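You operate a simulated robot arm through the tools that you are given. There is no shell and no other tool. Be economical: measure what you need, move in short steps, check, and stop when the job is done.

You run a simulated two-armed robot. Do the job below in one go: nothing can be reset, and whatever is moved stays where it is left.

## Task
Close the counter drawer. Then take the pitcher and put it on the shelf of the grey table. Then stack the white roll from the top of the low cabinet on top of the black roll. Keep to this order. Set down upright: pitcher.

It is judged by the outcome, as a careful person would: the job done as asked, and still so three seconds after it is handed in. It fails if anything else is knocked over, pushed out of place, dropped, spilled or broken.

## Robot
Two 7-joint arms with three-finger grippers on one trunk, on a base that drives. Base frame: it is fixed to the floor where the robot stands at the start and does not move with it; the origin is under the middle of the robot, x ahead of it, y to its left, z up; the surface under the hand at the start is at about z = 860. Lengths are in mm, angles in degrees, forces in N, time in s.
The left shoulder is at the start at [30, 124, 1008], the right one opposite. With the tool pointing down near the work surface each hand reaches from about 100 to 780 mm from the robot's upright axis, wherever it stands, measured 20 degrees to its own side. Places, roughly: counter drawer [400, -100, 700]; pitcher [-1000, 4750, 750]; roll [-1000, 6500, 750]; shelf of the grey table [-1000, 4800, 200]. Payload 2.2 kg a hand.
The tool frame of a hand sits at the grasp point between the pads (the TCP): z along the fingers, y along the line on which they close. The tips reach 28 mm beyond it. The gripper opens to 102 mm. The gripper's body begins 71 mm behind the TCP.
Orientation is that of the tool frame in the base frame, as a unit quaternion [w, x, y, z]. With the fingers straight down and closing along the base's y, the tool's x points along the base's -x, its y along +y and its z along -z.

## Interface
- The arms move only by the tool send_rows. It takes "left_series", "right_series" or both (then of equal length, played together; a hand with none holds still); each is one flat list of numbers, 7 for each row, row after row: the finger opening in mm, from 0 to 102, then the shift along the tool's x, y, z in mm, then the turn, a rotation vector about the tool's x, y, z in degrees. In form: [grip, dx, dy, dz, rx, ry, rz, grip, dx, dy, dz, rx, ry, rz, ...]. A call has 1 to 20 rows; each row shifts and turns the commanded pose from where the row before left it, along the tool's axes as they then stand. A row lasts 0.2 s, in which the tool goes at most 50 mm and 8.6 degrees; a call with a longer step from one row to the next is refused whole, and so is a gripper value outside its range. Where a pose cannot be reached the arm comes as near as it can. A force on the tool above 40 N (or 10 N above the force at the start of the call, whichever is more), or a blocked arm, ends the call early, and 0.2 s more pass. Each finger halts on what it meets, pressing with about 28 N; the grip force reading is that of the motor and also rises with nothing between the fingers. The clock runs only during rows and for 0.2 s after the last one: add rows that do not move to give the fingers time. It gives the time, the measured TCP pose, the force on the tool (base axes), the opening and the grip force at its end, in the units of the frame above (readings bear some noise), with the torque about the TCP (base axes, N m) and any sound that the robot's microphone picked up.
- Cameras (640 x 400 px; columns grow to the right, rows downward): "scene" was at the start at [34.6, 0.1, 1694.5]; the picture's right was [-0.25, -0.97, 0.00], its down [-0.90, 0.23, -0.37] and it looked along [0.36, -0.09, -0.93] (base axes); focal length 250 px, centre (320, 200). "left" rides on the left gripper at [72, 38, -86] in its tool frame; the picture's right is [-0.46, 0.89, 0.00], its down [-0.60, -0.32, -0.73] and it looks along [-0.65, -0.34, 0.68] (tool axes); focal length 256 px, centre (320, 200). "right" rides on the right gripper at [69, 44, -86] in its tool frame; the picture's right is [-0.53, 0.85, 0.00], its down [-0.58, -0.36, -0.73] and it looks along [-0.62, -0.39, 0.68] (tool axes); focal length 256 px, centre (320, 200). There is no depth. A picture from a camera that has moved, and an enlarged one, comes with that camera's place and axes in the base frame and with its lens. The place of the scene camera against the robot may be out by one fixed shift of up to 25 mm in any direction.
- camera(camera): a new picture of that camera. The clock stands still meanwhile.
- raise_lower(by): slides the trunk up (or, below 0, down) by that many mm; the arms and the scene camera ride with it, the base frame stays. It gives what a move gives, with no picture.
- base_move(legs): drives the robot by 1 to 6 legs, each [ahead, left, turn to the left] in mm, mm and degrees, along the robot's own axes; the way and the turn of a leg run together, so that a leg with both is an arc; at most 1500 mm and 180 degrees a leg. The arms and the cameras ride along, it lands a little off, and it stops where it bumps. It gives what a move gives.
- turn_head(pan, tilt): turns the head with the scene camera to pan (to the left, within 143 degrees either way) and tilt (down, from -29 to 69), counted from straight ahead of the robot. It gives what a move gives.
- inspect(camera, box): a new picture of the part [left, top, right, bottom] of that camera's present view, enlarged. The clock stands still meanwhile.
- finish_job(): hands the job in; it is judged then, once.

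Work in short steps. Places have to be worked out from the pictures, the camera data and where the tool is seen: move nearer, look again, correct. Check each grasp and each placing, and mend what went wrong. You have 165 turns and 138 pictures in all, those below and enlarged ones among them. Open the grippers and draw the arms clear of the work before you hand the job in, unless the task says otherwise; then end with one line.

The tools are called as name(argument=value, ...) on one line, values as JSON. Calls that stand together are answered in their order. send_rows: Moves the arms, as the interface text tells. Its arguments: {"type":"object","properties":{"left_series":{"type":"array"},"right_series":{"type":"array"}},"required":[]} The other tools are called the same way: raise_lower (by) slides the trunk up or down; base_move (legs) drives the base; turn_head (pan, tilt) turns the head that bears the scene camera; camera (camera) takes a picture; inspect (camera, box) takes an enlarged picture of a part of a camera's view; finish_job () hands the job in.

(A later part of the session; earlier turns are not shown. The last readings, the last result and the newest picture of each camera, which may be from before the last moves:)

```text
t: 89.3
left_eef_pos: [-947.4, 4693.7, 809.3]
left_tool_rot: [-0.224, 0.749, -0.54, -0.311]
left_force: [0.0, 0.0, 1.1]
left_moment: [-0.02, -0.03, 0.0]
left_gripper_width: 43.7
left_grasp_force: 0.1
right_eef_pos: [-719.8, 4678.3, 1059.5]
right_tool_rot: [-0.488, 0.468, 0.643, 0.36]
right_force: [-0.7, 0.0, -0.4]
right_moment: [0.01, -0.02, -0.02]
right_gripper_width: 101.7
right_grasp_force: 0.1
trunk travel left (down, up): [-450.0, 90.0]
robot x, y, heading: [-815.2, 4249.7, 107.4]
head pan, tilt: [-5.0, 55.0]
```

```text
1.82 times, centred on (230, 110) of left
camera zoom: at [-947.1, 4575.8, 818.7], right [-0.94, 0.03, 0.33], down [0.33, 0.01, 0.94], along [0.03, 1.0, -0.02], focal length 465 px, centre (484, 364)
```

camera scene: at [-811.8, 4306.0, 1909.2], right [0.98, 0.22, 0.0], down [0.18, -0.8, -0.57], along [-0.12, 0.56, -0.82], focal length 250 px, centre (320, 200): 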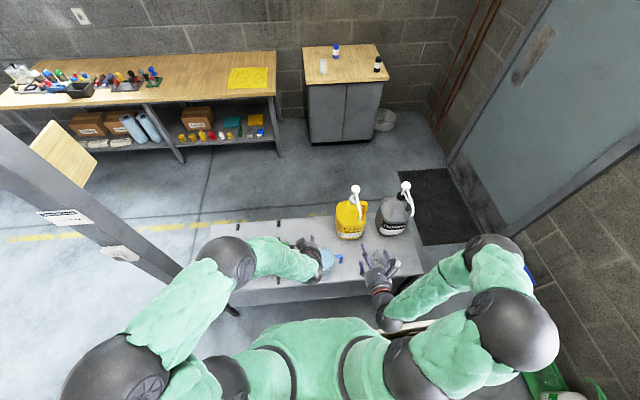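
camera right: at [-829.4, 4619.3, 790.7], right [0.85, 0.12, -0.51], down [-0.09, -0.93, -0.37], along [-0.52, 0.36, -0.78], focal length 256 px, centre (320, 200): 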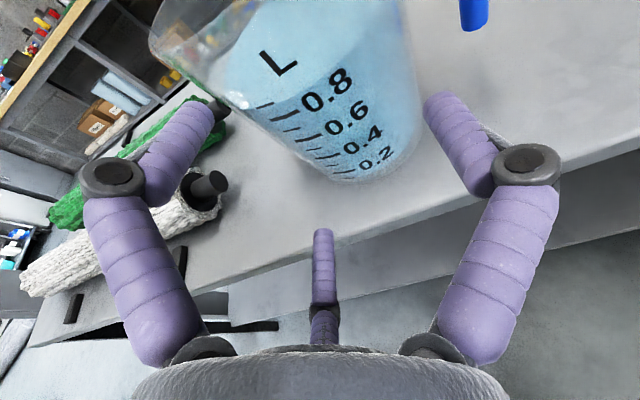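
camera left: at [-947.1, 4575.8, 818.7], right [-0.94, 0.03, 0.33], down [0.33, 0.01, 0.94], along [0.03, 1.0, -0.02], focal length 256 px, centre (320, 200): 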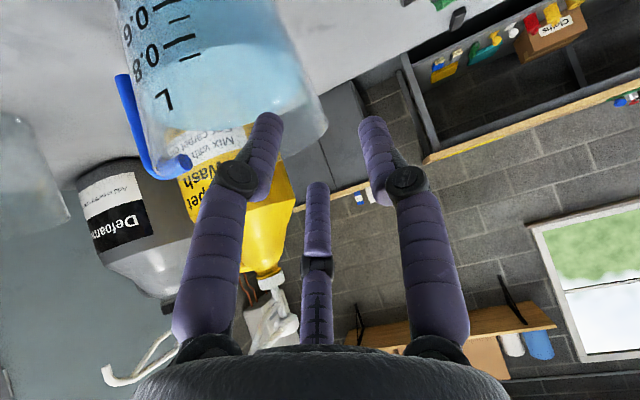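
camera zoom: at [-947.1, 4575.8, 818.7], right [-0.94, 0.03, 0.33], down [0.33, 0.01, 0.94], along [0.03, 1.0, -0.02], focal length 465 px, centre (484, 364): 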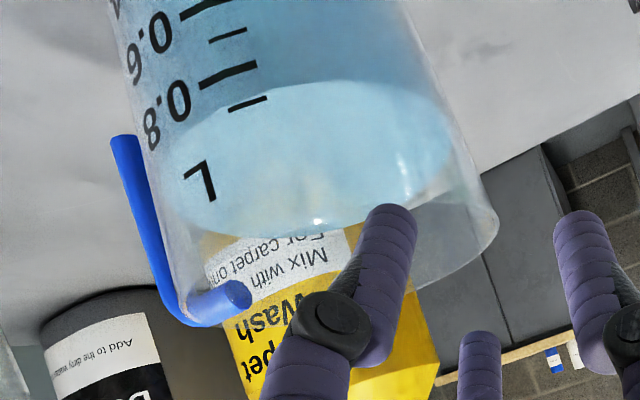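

The three views agree: axis (-910, 4772), rim z≈764, rim diameter about 117. I go in along the finger axis so the left rim wall comes between the fingers.

send_rows(left_series=[44, 3.4, -3.4, 10, 0, 0, 0, 44, 0, 0, 18, 0, 0, 0, 44, 0, 0, 18, 0, 0, 0, 44, 0, 0, 16, 0, 0, 0, 44, 0, 0, 10, 0, 0, 0])

camera(camera="left")

inspect(camera="scene", box=[270, 210, 390, 310])

```text
t: 90.5
left_eef_pos: [-960.3, 4738.8, 756.7]
left_tool_rot: [-0.223, 0.749, -0.541, -0.309]
left_force: [1.1, 0.1, -0.4]
left_moment: [-0.03, 0.12, -0.13]
left_gripper_width: 47.6
left_grasp_force: 0.7
right_eef_pos: [-719.9, 4676.7, 1059.2]
right_tool_rot: [-0.488, 0.467, 0.643, 0.36]
right_force: [0.9, 0.6, -0.6]
right_moment: [-0.01, -0.01, -0.02]
right_gripper_width: 101.8
right_grasp_force: 0.0
trunk travel left (down, up): [-450.0, 90.0]
robot x, y, heading: [-813.8, 4253.5, 107.4]
head pan, tilt: [-5.0, 55.0]
```

```text
70 pictures are left
camera left: at [-959.9, 4621.2, 767.3], right [-0.94, 0.03, 0.33], down [0.33, 0.02, 0.94], along [0.03, 1.0, -0.03], focal length 256 px, centre (320, 200)
```

left: 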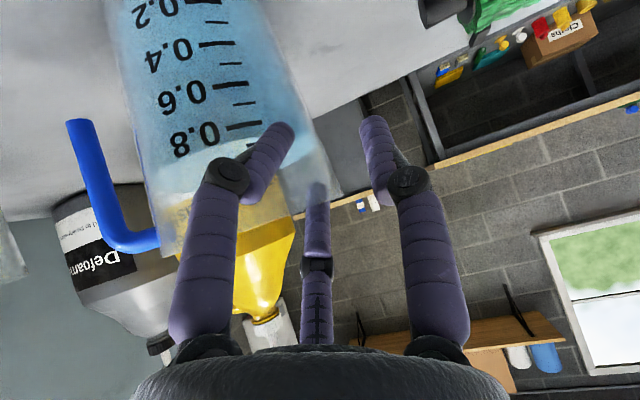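

```text
4.00 times, centred on (330, 260) of scene
camera zoom: at [-812.0, 4306.4, 1909.2], right [0.98, 0.22, 0.0], down [0.18, -0.8, -0.57], along [-0.12, 0.56, -0.82], focal length 999 px, centre (280, -40)
```

zoom: 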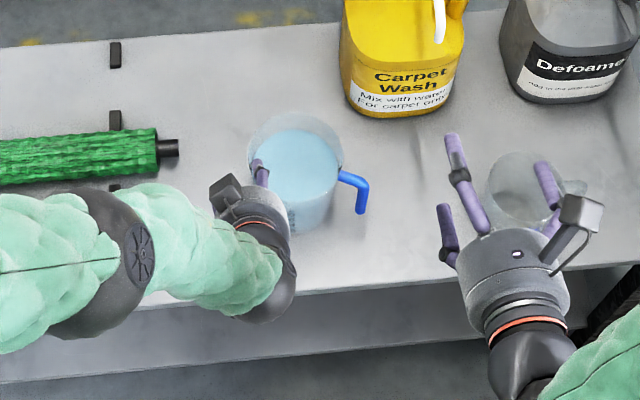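

The width opened to 47.6 mm and the pitcher turned slightly: the lower digit pressed the front wall from outside. I back out along the finger axis, shift about 25 mm deeper toward the middle of the left wall, and look.

send_rows(left_series=[48, 0, 0, -10, 0, 0, 0, 48, 0, 0, -20, 0, 0, 0, 48, 0, 0, -20, 0, 0, 0, 46, 0, 0, -15, 0, 0, 0, 46, -11, -1, 11, 0, 0, 0, 46, -11, -1, 11, 0, 0, 0, 46, 0, 0, 0, 0, 0, 0])

camera(camera="left")

inspect(camera="scene", box=[280, 220, 380, 300])

```text
t: 92.2
left_eef_pos: [-953.4, 4726.8, 801.6]
left_tool_rot: [-0.223, 0.75, -0.54, -0.31]
left_force: [-0.8, 0.6, -0.4]
left_moment: [0.01, 0.01, 0.0]
left_gripper_width: 46.1
left_grasp_force: 0.1
right_eef_pos: [-719.8, 4676.3, 1060.2]
right_tool_rot: [-0.488, 0.468, 0.642, 0.361]
right_force: [0.3, 0.0, -0.7]
right_moment: [0.0, -0.01, -0.01]
right_gripper_width: 101.9
right_grasp_force: 0.0
trunk travel left (down, up): [-450.0, 90.0]
robot x, y, heading: [-815.0, 4251.4, 107.2]
head pan, tilt: [-5.0, 55.0]
```

```text
68 pictures are left
camera left: at [-952.7, 4608.8, 812.8], right [-0.94, 0.03, 0.33], down [0.33, 0.02, 0.94], along [0.03, 1.0, -0.03], focal length 256 px, centre (320, 200)
```

left: 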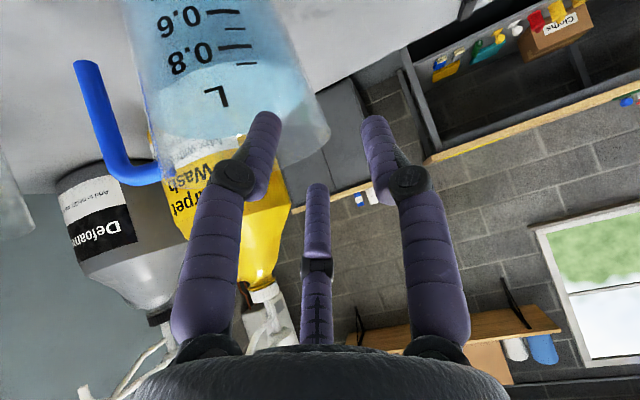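

```text
5.00 times, centred on (330, 260) of scene
camera zoom: at [-812.0, 4306.3, 1909.2], right [0.98, 0.22, 0.0], down [0.18, -0.8, -0.57], along [-0.12, 0.56, -0.82], focal length 1249 px, centre (270, -100)
```

zoom: 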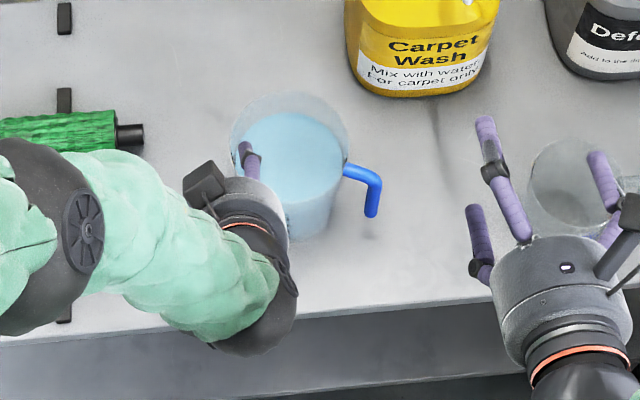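

The pitcher was pushed back about 35 mm and turned, but it stands upright: axis now near (-914, 4808), rim z≈764. I shift to match and go in along the finger axis, part way first.

send_rows(left_series=[46, -12, -3, 12, 0, 0, 0, 46, -12, -3, 12, 0, 0, 0, 46, 0, 0, 12, 0, 0, 0, 46, 0, 0, 12, 0, 0, 0, 46, 0, 0, 12, 0, 0, 0, 46, 0, 0, 10, 0, 0, 0])

camera(camera="left")

inspect(camera="scene", box=[280, 220, 380, 300])

```text
t: 93.5
left_eef_pos: [-967.2, 4790.3, 770.1]
left_tool_rot: [-0.223, 0.75, -0.54, -0.31]
left_force: [-1.1, -2.3, 0.3]
left_moment: [-0.06, 0.05, 0.02]
left_gripper_width: 47.4
left_grasp_force: 0.1
right_eef_pos: [-718.1, 4676.9, 1060.9]
right_tool_rot: [-0.488, 0.468, 0.642, 0.36]
right_force: [0.1, 0.0, -0.1]
right_moment: [-0.02, 0.02, 0.01]
right_gripper_width: 102.1
right_grasp_force: 0.0
trunk travel left (down, up): [-450.0, 90.0]
robot x, y, heading: [-811.6, 4251.1, 107.5]
head pan, tilt: [-5.0, 55.0]
```

```text
66 pictures are left
camera left: at [-966.9, 4673.0, 779.7], right [-0.94, 0.03, 0.33], down [0.33, 0.02, 0.94], along [0.02, 1.0, -0.03], focal length 256 px, centre (320, 200)
```

left: 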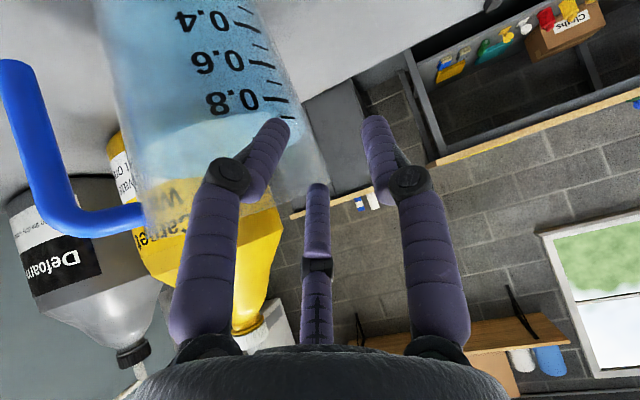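

```text
5.00 times, centred on (330, 260) of scene
camera zoom: at [-812.3, 4306.6, 1909.2], right [0.98, 0.22, 0.0], down [0.18, -0.8, -0.57], along [-0.12, 0.56, -0.82], focal length 1249 px, centre (270, -100)
```

zoom: 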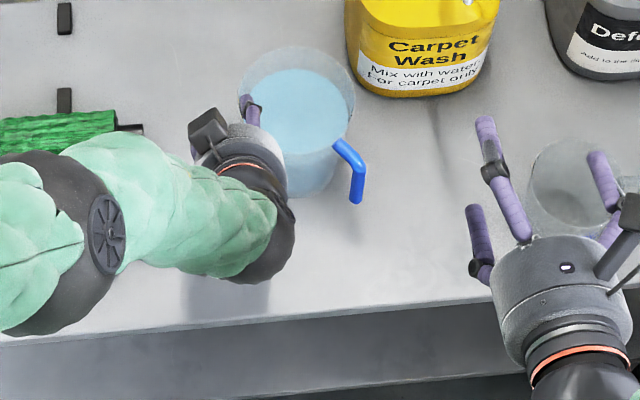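

The third digit is solid: it pushed the pitcher back again. With the hand rolled 180°, two digits will be outside the wall and one inside, and nothing will cross the front wall. I draw the left hand out and up, then roll it.

send_rows(left_series=[46, 0, 0, -15, 0, 0, 0, 46, 0, 0, -25, 0, 0, 0, 46, 0, 0, -40, 0, 0, 0, 46, 0, 0, -40, 0, 0, 0, 46, -20, 20, -30, 0, 0, 0, 46, -20, 20, -30, 0, 0, 0, 46, -20, 0, -20, 0, 0, 0])

send_rows(left_series=[46, 0, 0, 0, 0, 0, -8.5, 46, 0, 0, 0, 0, 0, -8.5, 46, 0, 0, 0, 0, 0, -8.5, 46, 0, 0, 0, 0, 0, -8.5, 46, 0, 0, 0, 0, 0, -8.5, 46, 0, 0, 0, 0, 0, -8.5, 46, 0, 0, 0, 0, 0, -8.5, 46, 0, 0, 0, 0, 0, -8.5, 46, 0, 0, 0, 0, 0, -8.5, 46, 0, 0, 0, 0, 0, -8.5, 46, 0, 0, 0, 0, 0, -8.5, 46, 0, 0, 0, 0, 0, -8.5, 46, 0, 0, 0, 0, 0, -8.5, 46, 0, 0, 0, 0, 0, -8.5, 46, 0, 0, 0, 0, 0, -8.5, 46, 0, 0, 0, 0, 0, -8.5, 46, 0, 0, 0, 0, 0, -8.5, 46, 0, 0, 0, 0, 0, -8.5, 46, 0, 0, 0, 0, 0, -8.5, 46, 0, 0, 0, 0, 0, -8.5])

camera(camera="scene")

camera(camera="left")

```text
t: 95.2
left_eef_pos: [-976.0, 4685.9, 955.7]
left_tool_rot: [-0.224, 0.749, -0.542, -0.309]
left_force: [-0.1, -0.1, -0.5]
left_moment: [0.02, 0.01, -0.01]
left_gripper_width: 46.0
left_grasp_force: 0.0
right_eef_pos: [-719.1, 4676.2, 1059.1]
right_tool_rot: [-0.488, 0.468, 0.642, 0.361]
right_force: [0.5, 0.5, -0.4]
right_moment: [0.02, 0.01, 0.0]
right_gripper_width: 102.0
right_grasp_force: 0.1
trunk travel left (down, up): [-450.0, 90.0]
robot x, y, heading: [-814.0, 4246.5, 107.7]
head pan, tilt: [-5.0, 55.0]
```

```text
t: 99.3
left_eef_pos: [-1241.7, 4885.3, 1192.9]
left_tool_rot: [-0.318, 0.615, 0.69, 0.212]
left_force: [0.5, 0.4, 0.1]
left_moment: [0.03, 0.0, 0.0]
left_gripper_width: 45.9
left_grasp_force: 0.1
left hand out of reach, approached as far as the arm can: row 3, 4, 5, 6, 7, 8, 9, 10, 11, 12, 13, 14, 15, 16, 17, 18, 19, 20
right_eef_pos: [-719.9, 4676.7, 1059.4]
right_tool_rot: [-0.487, 0.468, 0.642, 0.361]
right_force: [-0.1, -0.1, 0.2]
right_moment: [0.01, -0.02, -0.06]
right_gripper_width: 102.0
right_grasp_force: 0.0
trunk travel left (down, up): [-450.0, 90.0]
robot x, y, heading: [-819.5, 4252.2, 107.5]
head pan, tilt: [-5.0, 55.0]
```

```text
64 pictures are left
camera scene: at [-813.7, 4305.6, 1909.2], right [0.98, 0.22, 0.0], down [0.18, -0.8, -0.57], along [-0.12, 0.56, -0.82], focal length 250 px, centre (320, 200)
```

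scene: 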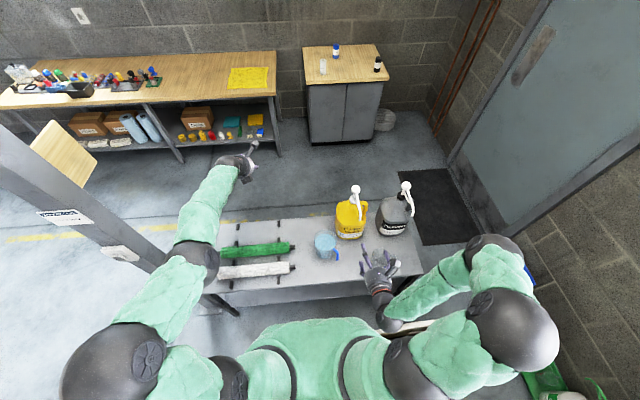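

```text
63 pictures are left
camera left: at [-1191.3, 4885.2, 1300.7], right [0.89, -0.2, -0.41], down [-0.16, -0.98, 0.13], along [-0.43, -0.05, -0.9], focal length 256 px, centre (320, 200)
```

left: 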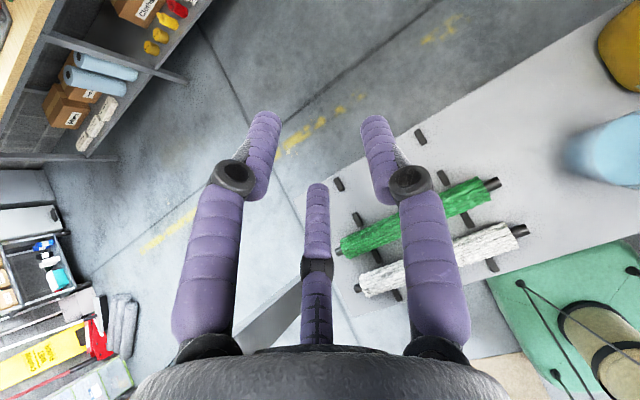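

The left arm drifted while rolling, but the orientation came out right. I send still rows to see whether it settles at the commanded place.

send_rows(left_series=[46, 0, 0, 0, 0, 0, -5, 46, 0, 0, 0, 0, 0, -5, 46, 0, 0, 0, 0, 0, 0, 46, 0, 0, 0, 0, 0, 0])

```text
t: 100.3
left_eef_pos: [-1289.2, 4864.7, 1189.5]
left_tool_rot: [-0.304, 0.547, 0.743, 0.235]
left_force: [0.0, -0.7, -0.2]
left_moment: [0.01, -0.03, -0.01]
left_gripper_width: 45.9
left_grasp_force: 0.0
left hand out of reach, approached as far as the arm can: row 1, 2
right_eef_pos: [-720.1, 4676.3, 1060.5]
right_tool_rot: [-0.488, 0.467, 0.643, 0.36]
right_force: [0.2, -0.2, 1.2]
right_moment: [0.0, 0.01, 0.0]
right_gripper_width: 102.0
right_grasp_force: 0.0
trunk travel left (down, up): [-450.0, 90.0]
robot x, y, heading: [-815.8, 4247.0, 107.7]
head pan, tilt: [-5.0, 55.0]
```

The orientation is now right (y pointing right, 45° pitch). I move the hand toward the pitcher's left side and see whether the arm can follow.

send_rows(left_series=[46, -36.4, 22.9, 4.8, 0, 0, 0, 46, -36.4, 22.9, 4.8, 0, 0, 0, 46, -36.4, 22.9, 4.8, 0, 0, 0, 46, -36.4, 22.9, 4.8, 0, 0, 0, 46, -36.4, 22.9, 4.8, 0, 0, 0, 46, -36.4, 22.9, 4.8, 0, 0, 0, 46, -36.4, 22.9, 4.8, 0, 0, 0, 46, -36.4, 22.9, 4.8, 0, 0, 0])

camera(camera="scene")

```text
t: 102.2
left_eef_pos: [-1223.6, 4808.0, 940.2]
left_tool_rot: [-0.312, 0.539, 0.75, 0.223]
left_force: [0.2, 1.1, 0.4]
left_moment: [-0.07, -0.05, -0.01]
left_gripper_width: 46.0
left_grasp_force: 0.1
left hand out of reach, approached as far as the arm can: row 1, 2, 3, 4, 5, 6, 7
right_eef_pos: [-719.1, 4676.4, 1060.6]
right_tool_rot: [-0.487, 0.469, 0.642, 0.361]
right_force: [-0.5, 0.1, 0.1]
right_moment: [0.0, 0.01, 0.02]
right_gripper_width: 102.2
right_grasp_force: 0.0
trunk travel left (down, up): [-450.0, 90.0]
robot x, y, heading: [-812.1, 4250.2, 107.6]
head pan, tilt: [-5.0, 55.0]
```

```text
62 pictures are left
camera scene: at [-811.6, 4305.7, 1909.2], right [0.98, 0.22, 0.0], down [0.18, -0.8, -0.57], along [-0.12, 0.56, -0.82], focal length 250 px, centre (320, 200)
```

scene: 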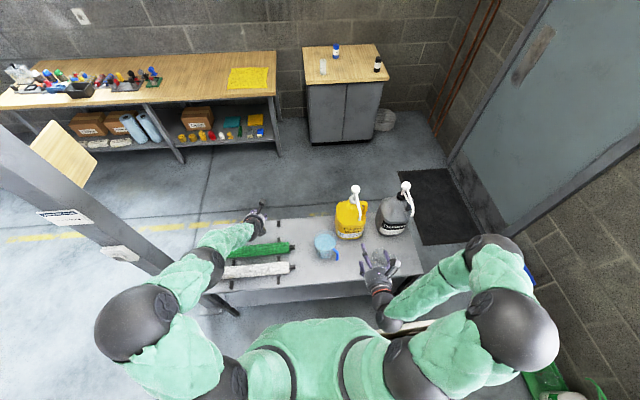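

The left arm can't work well in that roll. The right hand already has the roll that suits the pitcher's left wall, so I use it instead: I draw the left arm back out of the way and pitch the right hand to 45°.

send_rows(left_series=[46, -14, -5, -44, 0, 0, 0, 46, -14, -5, -44, 0, 0, 0, 46, -14, -5, -44, 0, 0, 0, 46, -14, -5, -44, 0, 0, 0, 46, -14, -5, -44, 0, 0, 0, 46, -14, -5, -44, 0, 0, 0, 46, -14, -5, -44, 0, 0, 0, 46, -14, -5, -44, 0, 0, 0], right_series=[80, 0, 0, 0, 0, -7.5, 0, 60, 0, 0, 0, 0, -7.5, 0, 46, 0, 0, 0, 0, -7.5, 0, 46, 0, 0, 0, 0, -7.5, 0, 46, 0, 0, 0, 0, 0, 0, 46, 0, 0, 0, 0, 0, 0, 46, 0, 0, 0, 0, 0, 0, 46, 0, 0, 0, 0, 0, 0])

camera(camera="scene")

inspect(camera="scene", box=[290, 200, 410, 290])

camera(camera="right")

```text
t: 104.0
left_eef_pos: [-1152.3, 4481.7, 1105.8]
left_tool_rot: [-0.311, 0.54, 0.75, 0.223]
left_force: [0.9, 0.1, 0.1]
left_moment: [0.03, 0.0, -0.01]
left_gripper_width: 46.3
left_grasp_force: 0.0
right_eef_pos: [-719.8, 4677.5, 1059.9]
right_tool_rot: [-0.305, 0.546, 0.747, 0.227]
right_force: [-0.3, 0.6, 0.2]
right_moment: [0.0, 0.0, 0.0]
right_gripper_width: 46.0
right_grasp_force: 0.0
trunk travel left (down, up): [-450.0, 90.0]
robot x, y, heading: [-813.3, 4253.5, 107.8]
head pan, tilt: [-5.0, 55.0]
```

```text
61 pictures are left
camera scene: at [-811.6, 4305.0, 1909.2], right [0.98, 0.22, 0.0], down [0.18, -0.8, -0.57], along [-0.12, 0.56, -0.82], focal length 250 px, centre (320, 200)
```

scene: 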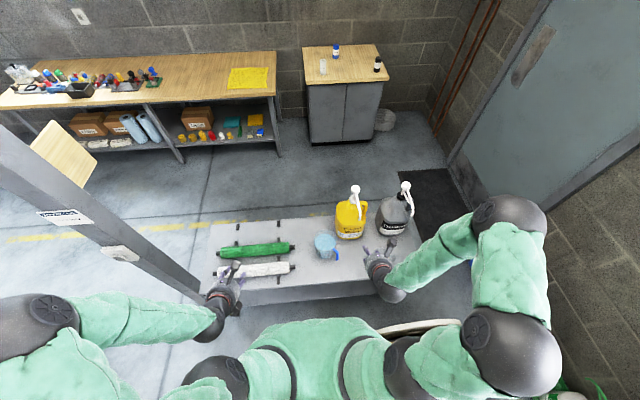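

```text
4.44 times, centred on (350, 245) of scene
camera zoom: at [-811.6, 4305.0, 1909.2], right [0.98, 0.22, 0.0], down [0.18, -0.8, -0.57], along [-0.12, 0.56, -0.82], focal length 1110 px, centre (187, 0)
```

zoom: 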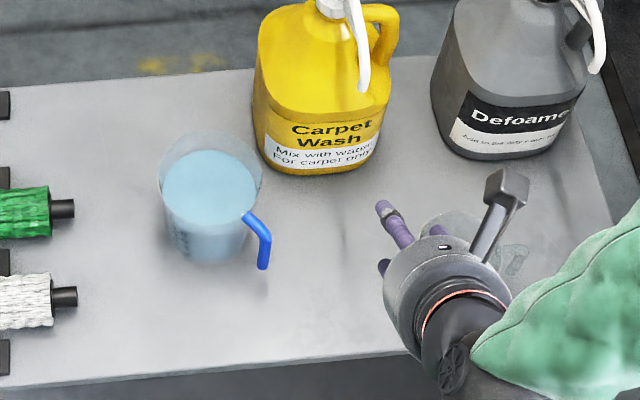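

```text
59 pictures are left
camera right: at [-675.2, 4678.7, 1169.3], right [0.92, -0.11, -0.37], down [-0.07, -0.99, 0.11], along [-0.38, -0.08, -0.92], focal length 256 px, centre (320, 200)
```

right: 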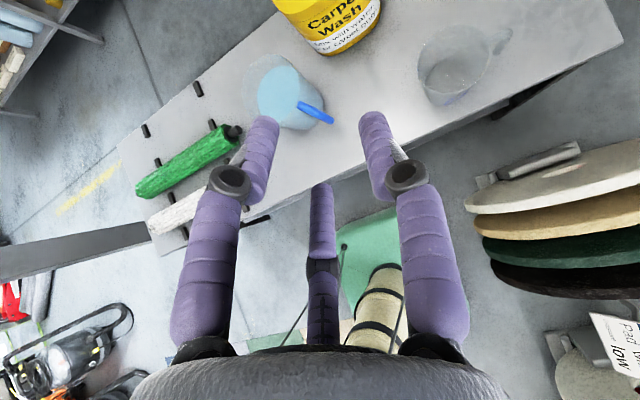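

The pitcher has clear space around it. I enlarge it in the right camera to fix its axis before going in.

inspect(camera="right", box=[200, 20, 360, 140])

```text
3.33 times, centred on (280, 80) of right
camera zoom: at [-675.2, 4678.7, 1169.3], right [0.92, -0.11, -0.37], down [-0.07, -0.99, 0.11], along [-0.38, -0.08, -0.92], focal length 853 px, centre (453, 600)
```

zoom: 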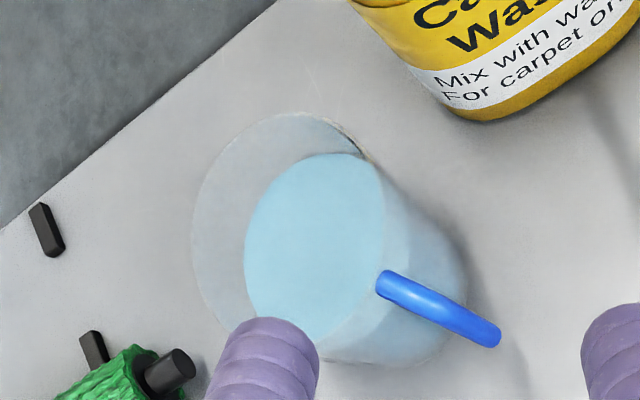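

The axis is near (-915, 4853), rim z≈764. I move the right hand to the approach point in front of the left wall.

send_rows(right_series=[60, 8.4, -31.8, 31.5, 0, 0, 0, 60, 8.4, -31.8, 31.5, 0, 0, 0, 60, 8.4, -31.8, 31.5, 0, 0, 0, 60, 8.4, -31.8, 31.5, 0, 0, 0, 60, 8.4, -31.8, 31.5, 0, 0, 0, 60, 8.4, -31.8, 31.5, 0, 0, 0, 60, -21.4, 0, 21.6, 0, 0, 0, 60, -21.4, 0, 21.6, 0, 0, 0, 60, -21.4, 0, 21.6, 0, 0, 0, 60, -21.4, 0, 21.6, 0, 0, 0])

camera(camera="right")

inspect(camera="scene", box=[270, 200, 390, 290])

```text
t: 106.2
left_eef_pos: [-1151.2, 4482.5, 1106.0]
left_tool_rot: [-0.31, 0.54, 0.75, 0.224]
left_force: [0.6, 0.0, -0.1]
left_moment: [-0.01, 0.01, 0.01]
left_gripper_width: 45.6
left_grasp_force: 0.2
right_eef_pos: [-953.3, 4780.9, 837.2]
right_tool_rot: [-0.306, 0.545, 0.746, 0.228]
right_force: [-0.2, -0.2, 0.5]
right_moment: [-0.01, -0.02, 0.04]
right_gripper_width: 59.8
right_grasp_force: 0.1
trunk travel left (down, up): [-450.0, 90.0]
robot x, y, heading: [-815.5, 4252.7, 107.4]
head pan, tilt: [-5.0, 55.0]
```

```text
57 pictures are left
camera right: at [-908.4, 4782.8, 946.8], right [0.92, -0.11, -0.37], down [-0.07, -0.99, 0.11], along [-0.38, -0.08, -0.92], focal length 256 px, centre (320, 200)
```

right: 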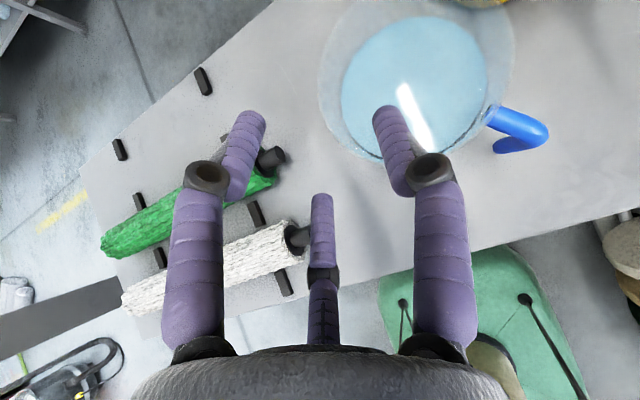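

```text
4.44 times, centred on (330, 245) of scene
camera zoom: at [-812.2, 4306.9, 1909.2], right [0.98, 0.22, 0.0], down [0.18, -0.8, -0.57], along [-0.12, 0.56, -0.82], focal length 1110 px, centre (276, 0)
```

zoom: 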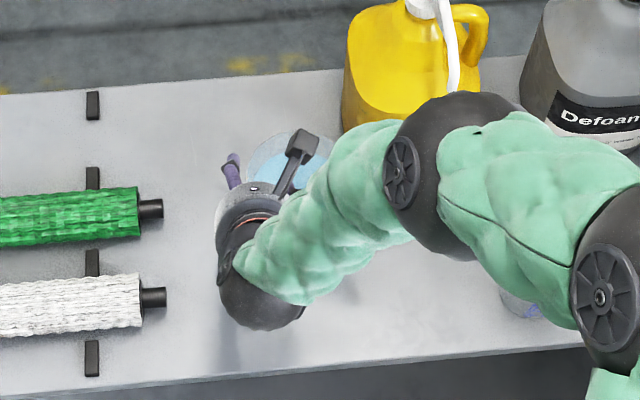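

The wrist camera now looks straight down on the rim, and its left wall is in line with the fingers. I go in most of the way and check.

send_rows(right_series=[60, -11.5, 0, 10, 0, 0, 0, 60, -11.5, 0.7, 10, 0, 0, 0, 60, 0, 0, 15, 0, 0, 0, 60, 0, 0, 15, 0, 0, 0, 60, 0, 0, 15, 0, 0, 0, 60, 0, 0, 13, 0, 0, 0])

camera(camera="right")

```text
t: 107.5
left_eef_pos: [-1152.1, 4482.9, 1105.5]
left_tool_rot: [-0.31, 0.54, 0.75, 0.224]
left_force: [0.7, -0.1, 0.3]
left_moment: [-0.01, -0.01, 0.02]
left_gripper_width: 46.0
left_grasp_force: 0.1
right_eef_pos: [-962.9, 4818.5, 767.5]
right_tool_rot: [-0.306, 0.545, 0.747, 0.227]
right_force: [0.7, 1.7, 0.6]
right_moment: [-0.02, -0.04, -0.01]
right_gripper_width: 60.2
right_grasp_force: 0.0
trunk travel left (down, up): [-450.0, 90.0]
robot x, y, heading: [-814.2, 4246.9, 107.5]
head pan, tilt: [-5.0, 55.0]
```

```text
55 pictures are left
camera right: at [-917.9, 4820.2, 876.7], right [0.92, -0.11, -0.37], down [-0.07, -0.99, 0.11], along [-0.38, -0.08, -0.92], focal length 256 px, centre (320, 200)
```

right: 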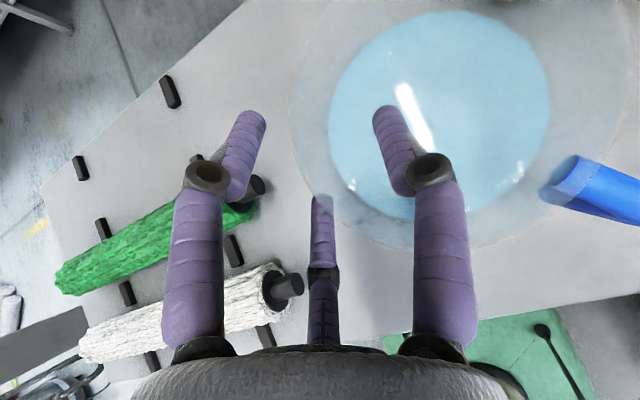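

One digit is inside, two outside, with no real contact. I go the last 30 mm.

send_rows(right_series=[60, 0, 0, 8, 0, 0, 0, 60, 0, 0, 8, 0, 0, 0, 60, 0, 0, 8, 0, 0, 0, 60, 0, 0, 7, 0, 0, 0])

camera(camera="right")

inspect(camera="scene", box=[270, 200, 390, 290])

```text
t: 108.5
left_eef_pos: [-1151.8, 4483.8, 1106.0]
left_tool_rot: [-0.309, 0.54, 0.75, 0.223]
left_force: [-0.8, -0.1, -0.5]
left_moment: [-0.02, -0.01, -0.03]
left_gripper_width: 46.2
left_grasp_force: 0.1
right_eef_pos: [-970.3, 4839.1, 744.0]
right_tool_rot: [-0.305, 0.546, 0.747, 0.227]
right_force: [0.0, 0.3, -0.3]
right_moment: [0.01, 0.0, -0.02]
right_gripper_width: 59.9
right_grasp_force: 0.1
trunk travel left (down, up): [-450.0, 90.0]
robot x, y, heading: [-815.5, 4249.0, 107.6]
head pan, tilt: [-5.0, 55.0]
```

```text
54 pictures are left
camera right: at [-924.8, 4841.1, 853.6], right [0.92, -0.11, -0.37], down [-0.07, -0.99, 0.11], along [-0.38, -0.08, -0.92], focal length 256 px, centre (320, 200)
```

right: 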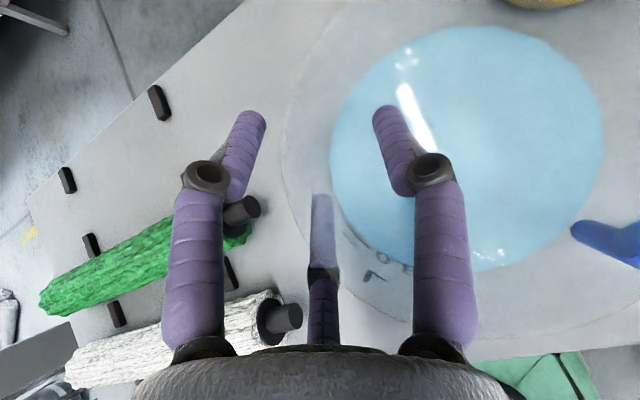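

```text
4.44 times, centred on (330, 245) of scene
camera zoom: at [-812.3, 4306.5, 1909.2], right [0.98, 0.22, 0.0], down [0.18, -0.8, -0.57], along [-0.12, 0.56, -0.82], focal length 1110 px, centre (276, 0)
```

zoom: 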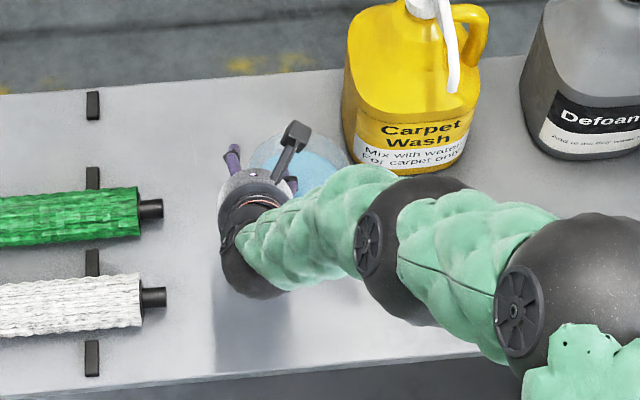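

The wall now lies between the inner digit and the two outer ones. I close the grip slowly.

send_rows(right_series=[50, 0, 0, 0, 0, 0, 0, 40, 0, 0, 0, 0, 0, 0, 30, 0, 0, 0, 0, 0, 0, 20, 0, 0, 0, 0, 0, 0, 10, 0, 0, 0, 0, 0, 0, 0, 0, 0, 0, 0, 0, 0, 0, 0, 0, 0, 0, 0, 0, 0, 0, 0, 0, 0, 0, 0])

camera(camera="right")

inspect(camera="scene", box=[270, 200, 390, 290])

```text
t: 110.3
left_eef_pos: [-1151.1, 4483.9, 1106.7]
left_tool_rot: [-0.311, 0.54, 0.75, 0.223]
left_force: [-0.4, -0.7, 0.3]
left_moment: [-0.02, -0.02, 0.01]
left_gripper_width: 45.9
left_grasp_force: 0.0
right_eef_pos: [-969.2, 4838.7, 744.4]
right_tool_rot: [-0.305, 0.546, 0.746, 0.229]
right_force: [-2.1, -0.2, 9.6]
right_moment: [0.93, -0.69, -0.06]
right_gripper_width: 16.0
right_grasp_force: 28.4
trunk travel left (down, up): [-450.0, 90.0]
robot x, y, heading: [-810.4, 4250.1, 107.5]
head pan, tilt: [-5.0, 55.0]
```

```text
52 pictures are left
camera right: at [-925.2, 4840.9, 854.9], right [0.92, -0.1, -0.37], down [-0.07, -0.99, 0.11], along [-0.38, -0.08, -0.92], focal length 256 px, centre (320, 200)
```

right: 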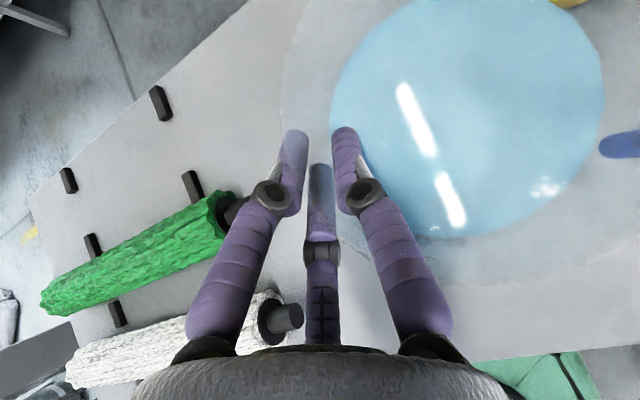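

```text
4.44 times, centred on (330, 245) of scene
camera zoom: at [-812.3, 4305.1, 1909.3], right [0.98, 0.22, 0.0], down [0.18, -0.8, -0.57], along [-0.12, 0.56, -0.82], focal length 1110 px, centre (276, 0)
```

zoom: 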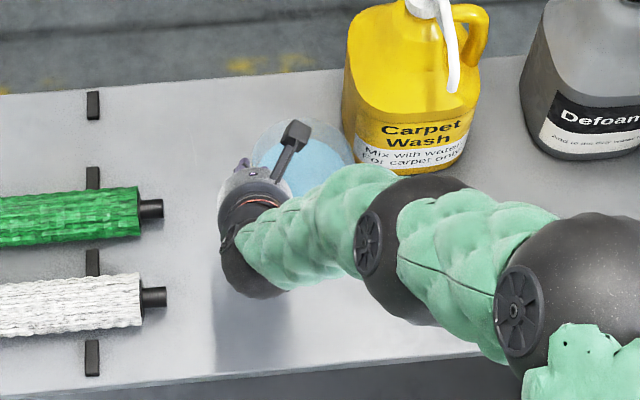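

The grip holds at 16 mm with 28 N. I lift 12 mm as a test and check the tilt.

send_rows(right_series=[0, 2.1, 0, -2.1, 0, 0, 0, 0, 2.1, 0, -2.1, 0, 0, 0, 0, 2.1, 0, -2.1, 0, 0, 0, 0, 2.1, 0, -2.1, 0, 0, 0, 0, 0, 0, 0, 0, 0, 0])

camera(camera="right")

inspect(camera="scene", box=[270, 200, 390, 290])

```text
t: 111.5
left_eef_pos: [-1151.3, 4483.3, 1105.7]
left_tool_rot: [-0.31, 0.54, 0.75, 0.223]
left_force: [0.6, -0.6, -0.2]
left_moment: [-0.02, -0.01, -0.02]
left_gripper_width: 45.9
left_grasp_force: 0.1
right_eef_pos: [-968.1, 4837.9, 754.2]
right_tool_rot: [-0.303, 0.547, 0.747, 0.226]
right_force: [-0.1, 0.2, -9.5]
right_moment: [-0.17, 0.6, -0.02]
right_gripper_width: 14.5
right_grasp_force: 28.1
trunk travel left (down, up): [-450.0, 90.0]
robot x, y, heading: [-814.7, 4251.6, 107.5]
head pan, tilt: [-5.0, 55.0]
```

```text
50 pictures are left
camera right: at [-924.3, 4840.5, 864.3], right [0.92, -0.11, -0.37], down [-0.07, -0.99, 0.11], along [-0.38, -0.08, -0.92], focal length 256 px, centre (320, 200)
```

right: 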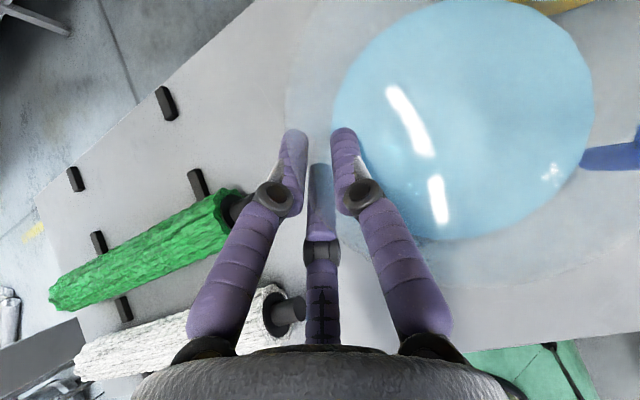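

```text
4.44 times, centred on (330, 245) of scene
camera zoom: at [-812.6, 4307.6, 1909.1], right [0.98, 0.22, 0.0], down [0.18, -0.8, -0.57], along [-0.12, 0.56, -0.82], focal length 1110 px, centre (276, 0)
```

zoom: 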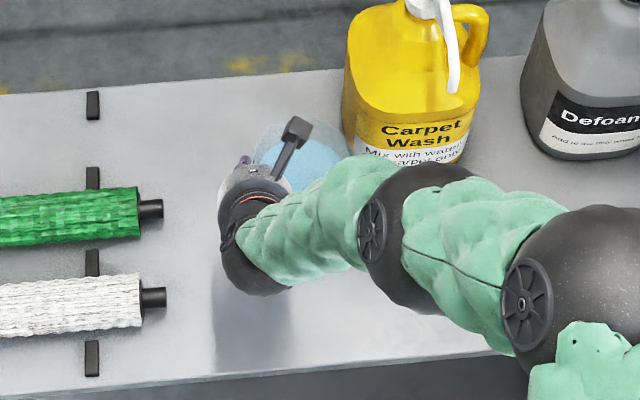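

The tool now carries 9.5 N with a matching moment, so the pitcher seems to hang free. I check its tilt from the left camera.

camera(camera="left")

inspect(camera="right", box=[260, 0, 640, 280])

```text
48 pictures are left
camera left: at [-1112.1, 4487.1, 1217.7], right [0.94, -0.03, -0.33], down [0.0, -1.0, 0.09], along [-0.33, -0.09, -0.94], focal length 256 px, centre (320, 200)
```

left: 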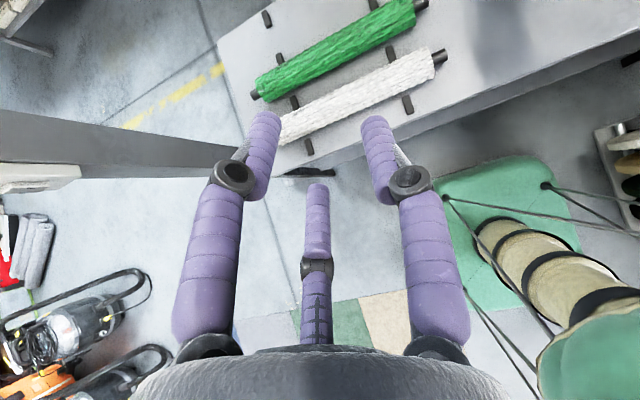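

```text
1.43 times, centred on (450, 140) of right
camera zoom: at [-924.3, 4840.5, 864.3], right [0.92, -0.11, -0.37], down [-0.07, -0.99, 0.11], along [-0.38, -0.08, -0.92], focal length 366 px, centre (134, 286)
```

zoom: 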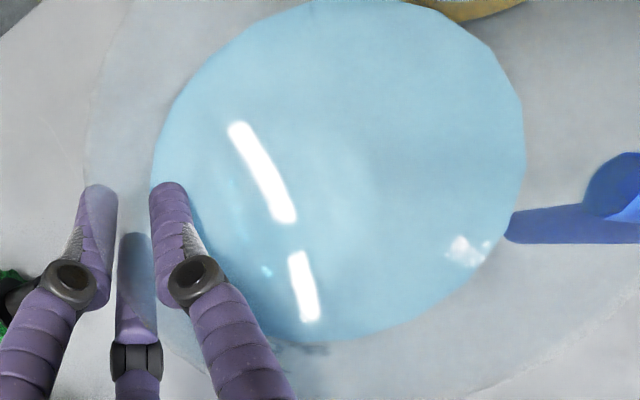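

The far side may still rest on the table. I lift 10 mm more and compare force, moment and view.

send_rows(right_series=[0, 2.1, 0, -2.1, 0, 0, 0, 0, 2.1, 0, -2.1, 0, 0, 0, 0, 2.1, 0, -2.1, 0, 0, 0, 0, 0, 0, 0, 0, 0, 0])

inspect(camera="right", box=[260, 0, 640, 280])

```text
t: 112.5
left_eef_pos: [-1151.3, 4483.6, 1107.2]
left_tool_rot: [-0.309, 0.541, 0.75, 0.224]
left_force: [-0.6, -0.9, 1.0]
left_moment: [0.0, -0.01, -0.03]
left_gripper_width: 46.0
left_grasp_force: 0.1
right_eef_pos: [-970.8, 4839.6, 764.5]
right_tool_rot: [-0.305, 0.546, 0.747, 0.227]
right_force: [-0.8, -0.6, -0.3]
right_moment: [-0.2, 0.34, -0.11]
right_gripper_width: 11.8
right_grasp_force: 28.2
trunk travel left (down, up): [-450.0, 90.0]
robot x, y, heading: [-810.6, 4251.9, 107.4]
head pan, tilt: [-5.0, 55.0]
```

```text
1.43 times, centred on (450, 140) of right
camera zoom: at [-925.1, 4841.6, 874.1], right [0.92, -0.11, -0.37], down [-0.07, -0.99, 0.11], along [-0.38, -0.08, -0.92], focal length 366 px, centre (134, 286)
```

zoom: 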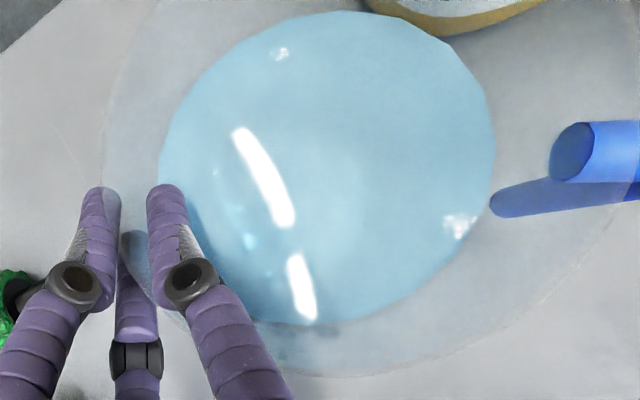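

The pinch slipped: it carried the whole weight (9.5 N) but slid up the wall. The pitcher is back on the table. Better is to hook the handle: digits horizontal in the gap between handle and wall, carrying the handle's top arm. I open, back out and look at the handle.

send_rows(right_series=[30, 0, 0, 0, 0, 0, 0, 60, 0, 0, 0, 0, 0, 0, 60, 0, 0, -15, 0, 0, 0, 60, 0, 0, -30, 0, 0, 0, 60, 0, 0, -40, 0, 0, 0, 60, 10, 0, -40, 0, 0, 0, 60, 10, 0, -40, 0, 0, 0, 60, 20, 25, -20, 0, 0, 0, 60, 20, 25, -20, 0, 0, 0, 60, 0, 25, -20, 0, 0, 0])

camera(camera="right")

inspect(camera="scene", box=[280, 200, 400, 290])

```text
t: 114.8
left_eef_pos: [-1151.3, 4483.7, 1106.7]
left_tool_rot: [-0.311, 0.541, 0.749, 0.225]
left_force: [-0.6, 0.3, -0.6]
left_moment: [0.01, 0.01, 0.0]
left_gripper_width: 46.1
left_grasp_force: 0.0
right_eef_pos: [-862.2, 4747.6, 968.0]
right_tool_rot: [-0.306, 0.545, 0.747, 0.227]
right_force: [0.1, 0.4, 0.7]
right_moment: [-0.01, 0.01, -0.03]
right_gripper_width: 60.2
right_grasp_force: 0.1
trunk travel left (down, up): [-450.0, 90.0]
robot x, y, heading: [-815.5, 4246.5, 107.6]
head pan, tilt: [-5.0, 55.0]
```

```text
45 pictures are left
camera right: at [-818.6, 4750.2, 1077.5], right [0.92, -0.11, -0.37], down [-0.07, -0.99, 0.11], along [-0.38, -0.08, -0.92], focal length 256 px, centre (320, 200)
```

right: 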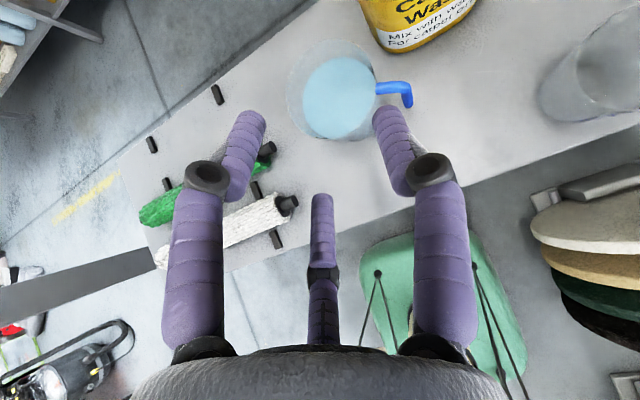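

```text
4.44 times, centred on (340, 245) of scene
camera zoom: at [-810.9, 4305.6, 1909.2], right [0.98, 0.22, 0.0], down [0.18, -0.8, -0.57], along [-0.12, 0.56, -0.82], focal length 1110 px, centre (231, 0)
```

zoom: 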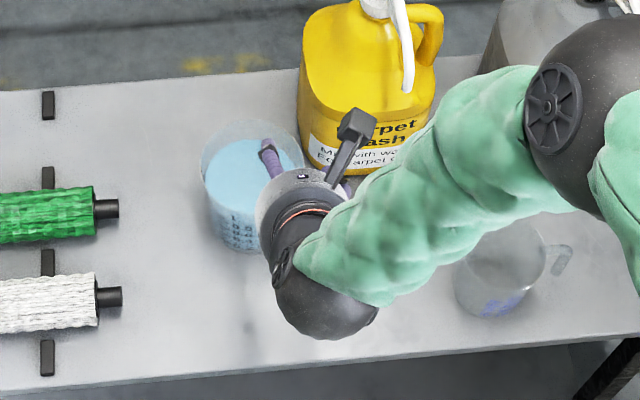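

The pitcher stands well and its handle now points nearly to the right. I enlarge the handle to locate it.

inspect(camera="right", box=[270, 20, 430, 140])

```text
3.33 times, centred on (350, 80) of right
camera zoom: at [-818.6, 4750.2, 1077.5], right [0.92, -0.11, -0.37], down [-0.07, -0.99, 0.11], along [-0.38, -0.08, -0.92], focal length 853 px, centre (220, 600)
```

zoom: 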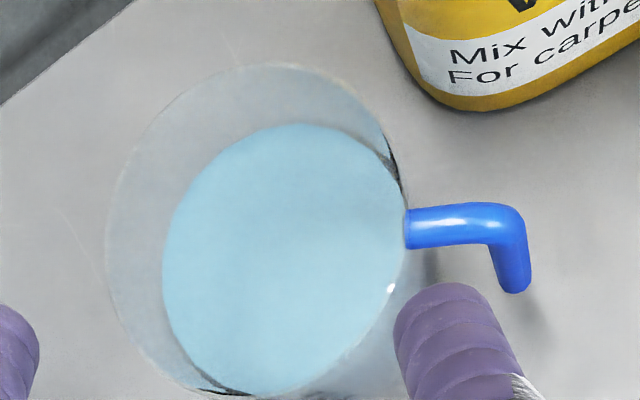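

The handle's arm is at z≈750, pointing along (.99, -.16) from the axis (-917, 4860), with a bar about 87 mm out and a gap of about 23 mm. I level the hand (tips 4° up), yaw it 27° right and roll it slightly so the left digit pair can enter the gap.

send_rows(right_series=[50, 0, 0, 0, 0, 8.2, 0, 50, 0, 0, 0, 0, 8.2, 0, 50, 0, 0, 0, 0, 8.2, 0, 50, 0, 0, 0, 0, 8.2, 0, 50, 0, 0, 0, 0, 8.2, 0, 50, 0, 0, 0, 0, 8.2, 0, 50, 0, 0, 0, -6.65, 0, 0, 50, 0, 0, 0, -6.65, 0, 0, 50, 0, 0, 0, -6.65, 0, 0, 50, 0, 0, 0, -6.65, 0, 0, 50, 0, 0, 0, 0, 0, 6])

```text
t: 117.2
left_eef_pos: [-1151.2, 4483.0, 1105.5]
left_tool_rot: [-0.309, 0.541, 0.749, 0.224]
left_force: [0.2, -0.5, 0.4]
left_moment: [0.0, 0.01, 0.0]
left_gripper_width: 45.9
left_grasp_force: 0.1
right_eef_pos: [-864.4, 4749.8, 967.5]
right_tool_rot: [-0.508, 0.549, 0.409, 0.523]
right_force: [0.5, 0.2, 0.8]
right_moment: [0.03, 0.03, -0.02]
right_gripper_width: 49.9
right_grasp_force: 0.0
trunk travel left (down, up): [-450.0, 90.0]
robot x, y, heading: [-816.4, 4250.2, 107.4]
head pan, tilt: [-5.0, 55.0]
```

The orientation came out as wanted. I go down to handle height about 110 mm short of the handle, and look.

send_rows(right_series=[50, -43.2, 7.7, -4.5, 0, 0, 0, 50, -43.2, 7.7, -4.5, 0, 0, 0, 50, -43.2, 7.7, -4.5, 0, 0, 0, 50, -43.2, 7.7, -4.5, 0, 0, 0, 50, -43.2, 7.7, -4.5, 0, 0, 0, 50, -43.2, 7.7, -4.5, 0, 0, 0])

camera(camera="right")

inspect(camera="scene", box=[280, 200, 400, 290])

```text
t: 118.5
left_eef_pos: [-1151.3, 4484.1, 1106.7]
left_tool_rot: [-0.309, 0.54, 0.75, 0.223]
left_force: [-0.1, -0.9, 0.7]
left_moment: [-0.01, -0.01, -0.04]
left_gripper_width: 45.7
left_grasp_force: 0.2
right_eef_pos: [-831.4, 4737.3, 774.4]
right_tool_rot: [-0.508, 0.548, 0.41, 0.523]
right_force: [0.8, 1.2, 0.0]
right_moment: [0.01, 0.01, 0.02]
right_gripper_width: 50.0
right_grasp_force: 0.0
right hand out of reach, approached as far as the arm can: row 5, 6
trunk travel left (down, up): [-450.0, 90.0]
robot x, y, heading: [-812.9, 4250.5, 107.6]
head pan, tilt: [-5.0, 55.0]
```

```text
42 pictures are left
camera right: at [-793.5, 4641.2, 831.4], right [0.77, -0.08, -0.64], down [-0.54, -0.62, -0.57], along [-0.35, 0.78, -0.52], focal length 256 px, centre (320, 200)
```

right: 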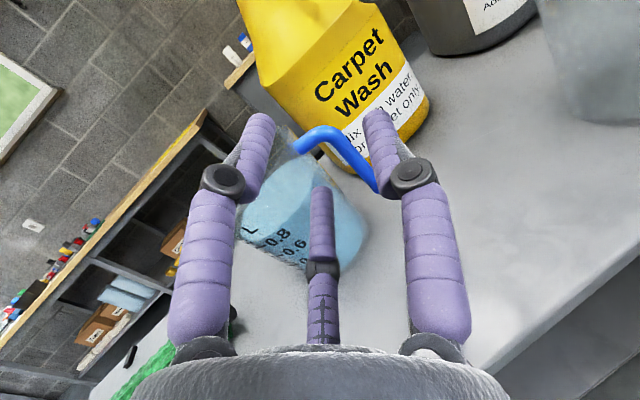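

```text
4.44 times, centred on (340, 245) of scene
camera zoom: at [-812.2, 4306.7, 1909.2], right [0.98, 0.22, 0.0], down [0.18, -0.8, -0.57], along [-0.12, 0.56, -0.82], focal length 1110 px, centre (231, 0)
```

zoom: 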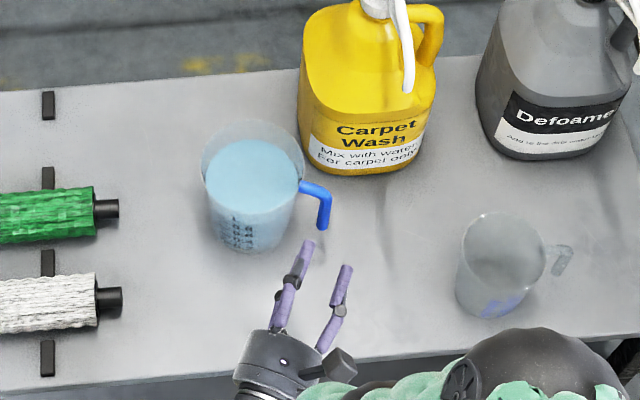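

The arm can't get low enough with the hand level this close in. I back the base 170 mm, lower the trunk 30 mm, and stretch the arm forward instead.

base_move(legs=[[-170, 0, 0]])

raise_lower(by=-30)

```text
t: 120.0
left_eef_pos: [-1100.2, 4321.0, 1106.9]
left_tool_rot: [-0.31, 0.541, 0.748, 0.225]
left_force: [-0.1, -1.0, 0.6]
left_moment: [0.0, 0.0, 0.02]
left_gripper_width: 46.0
left_grasp_force: 0.1
right_eef_pos: [-779.0, 4574.5, 776.2]
right_tool_rot: [-0.509, 0.548, 0.408, 0.523]
right_force: [0.0, -0.1, 0.1]
right_moment: [-0.02, 0.02, 0.02]
right_gripper_width: 49.8
right_grasp_force: 0.1
trunk travel left (down, up): [-450.0, 90.0]
robot x, y, heading: [-760.9, 4088.8, 107.6]
head pan, tilt: [-5.0, 55.0]
```

```text
t: 120.8
left_eef_pos: [-1099.5, 4322.4, 1077.0]
left_tool_rot: [-0.31, 0.541, 0.75, 0.223]
left_force: [-0.7, 0.4, 0.0]
left_moment: [-0.01, 0.01, -0.01]
left_gripper_width: 46.2
left_grasp_force: 0.1
right_eef_pos: [-777.8, 4576.1, 745.1]
right_tool_rot: [-0.507, 0.548, 0.41, 0.524]
right_force: [-1.0, 0.0, -0.3]
right_moment: [0.0, 0.02, 0.0]
right_gripper_width: 50.0
right_grasp_force: 0.1
trunk travel left (down, up): [-420.0, 120.0]
robot x, y, heading: [-764.5, 4086.0, 107.4]
head pan, tilt: [-5.0, 55.0]
```

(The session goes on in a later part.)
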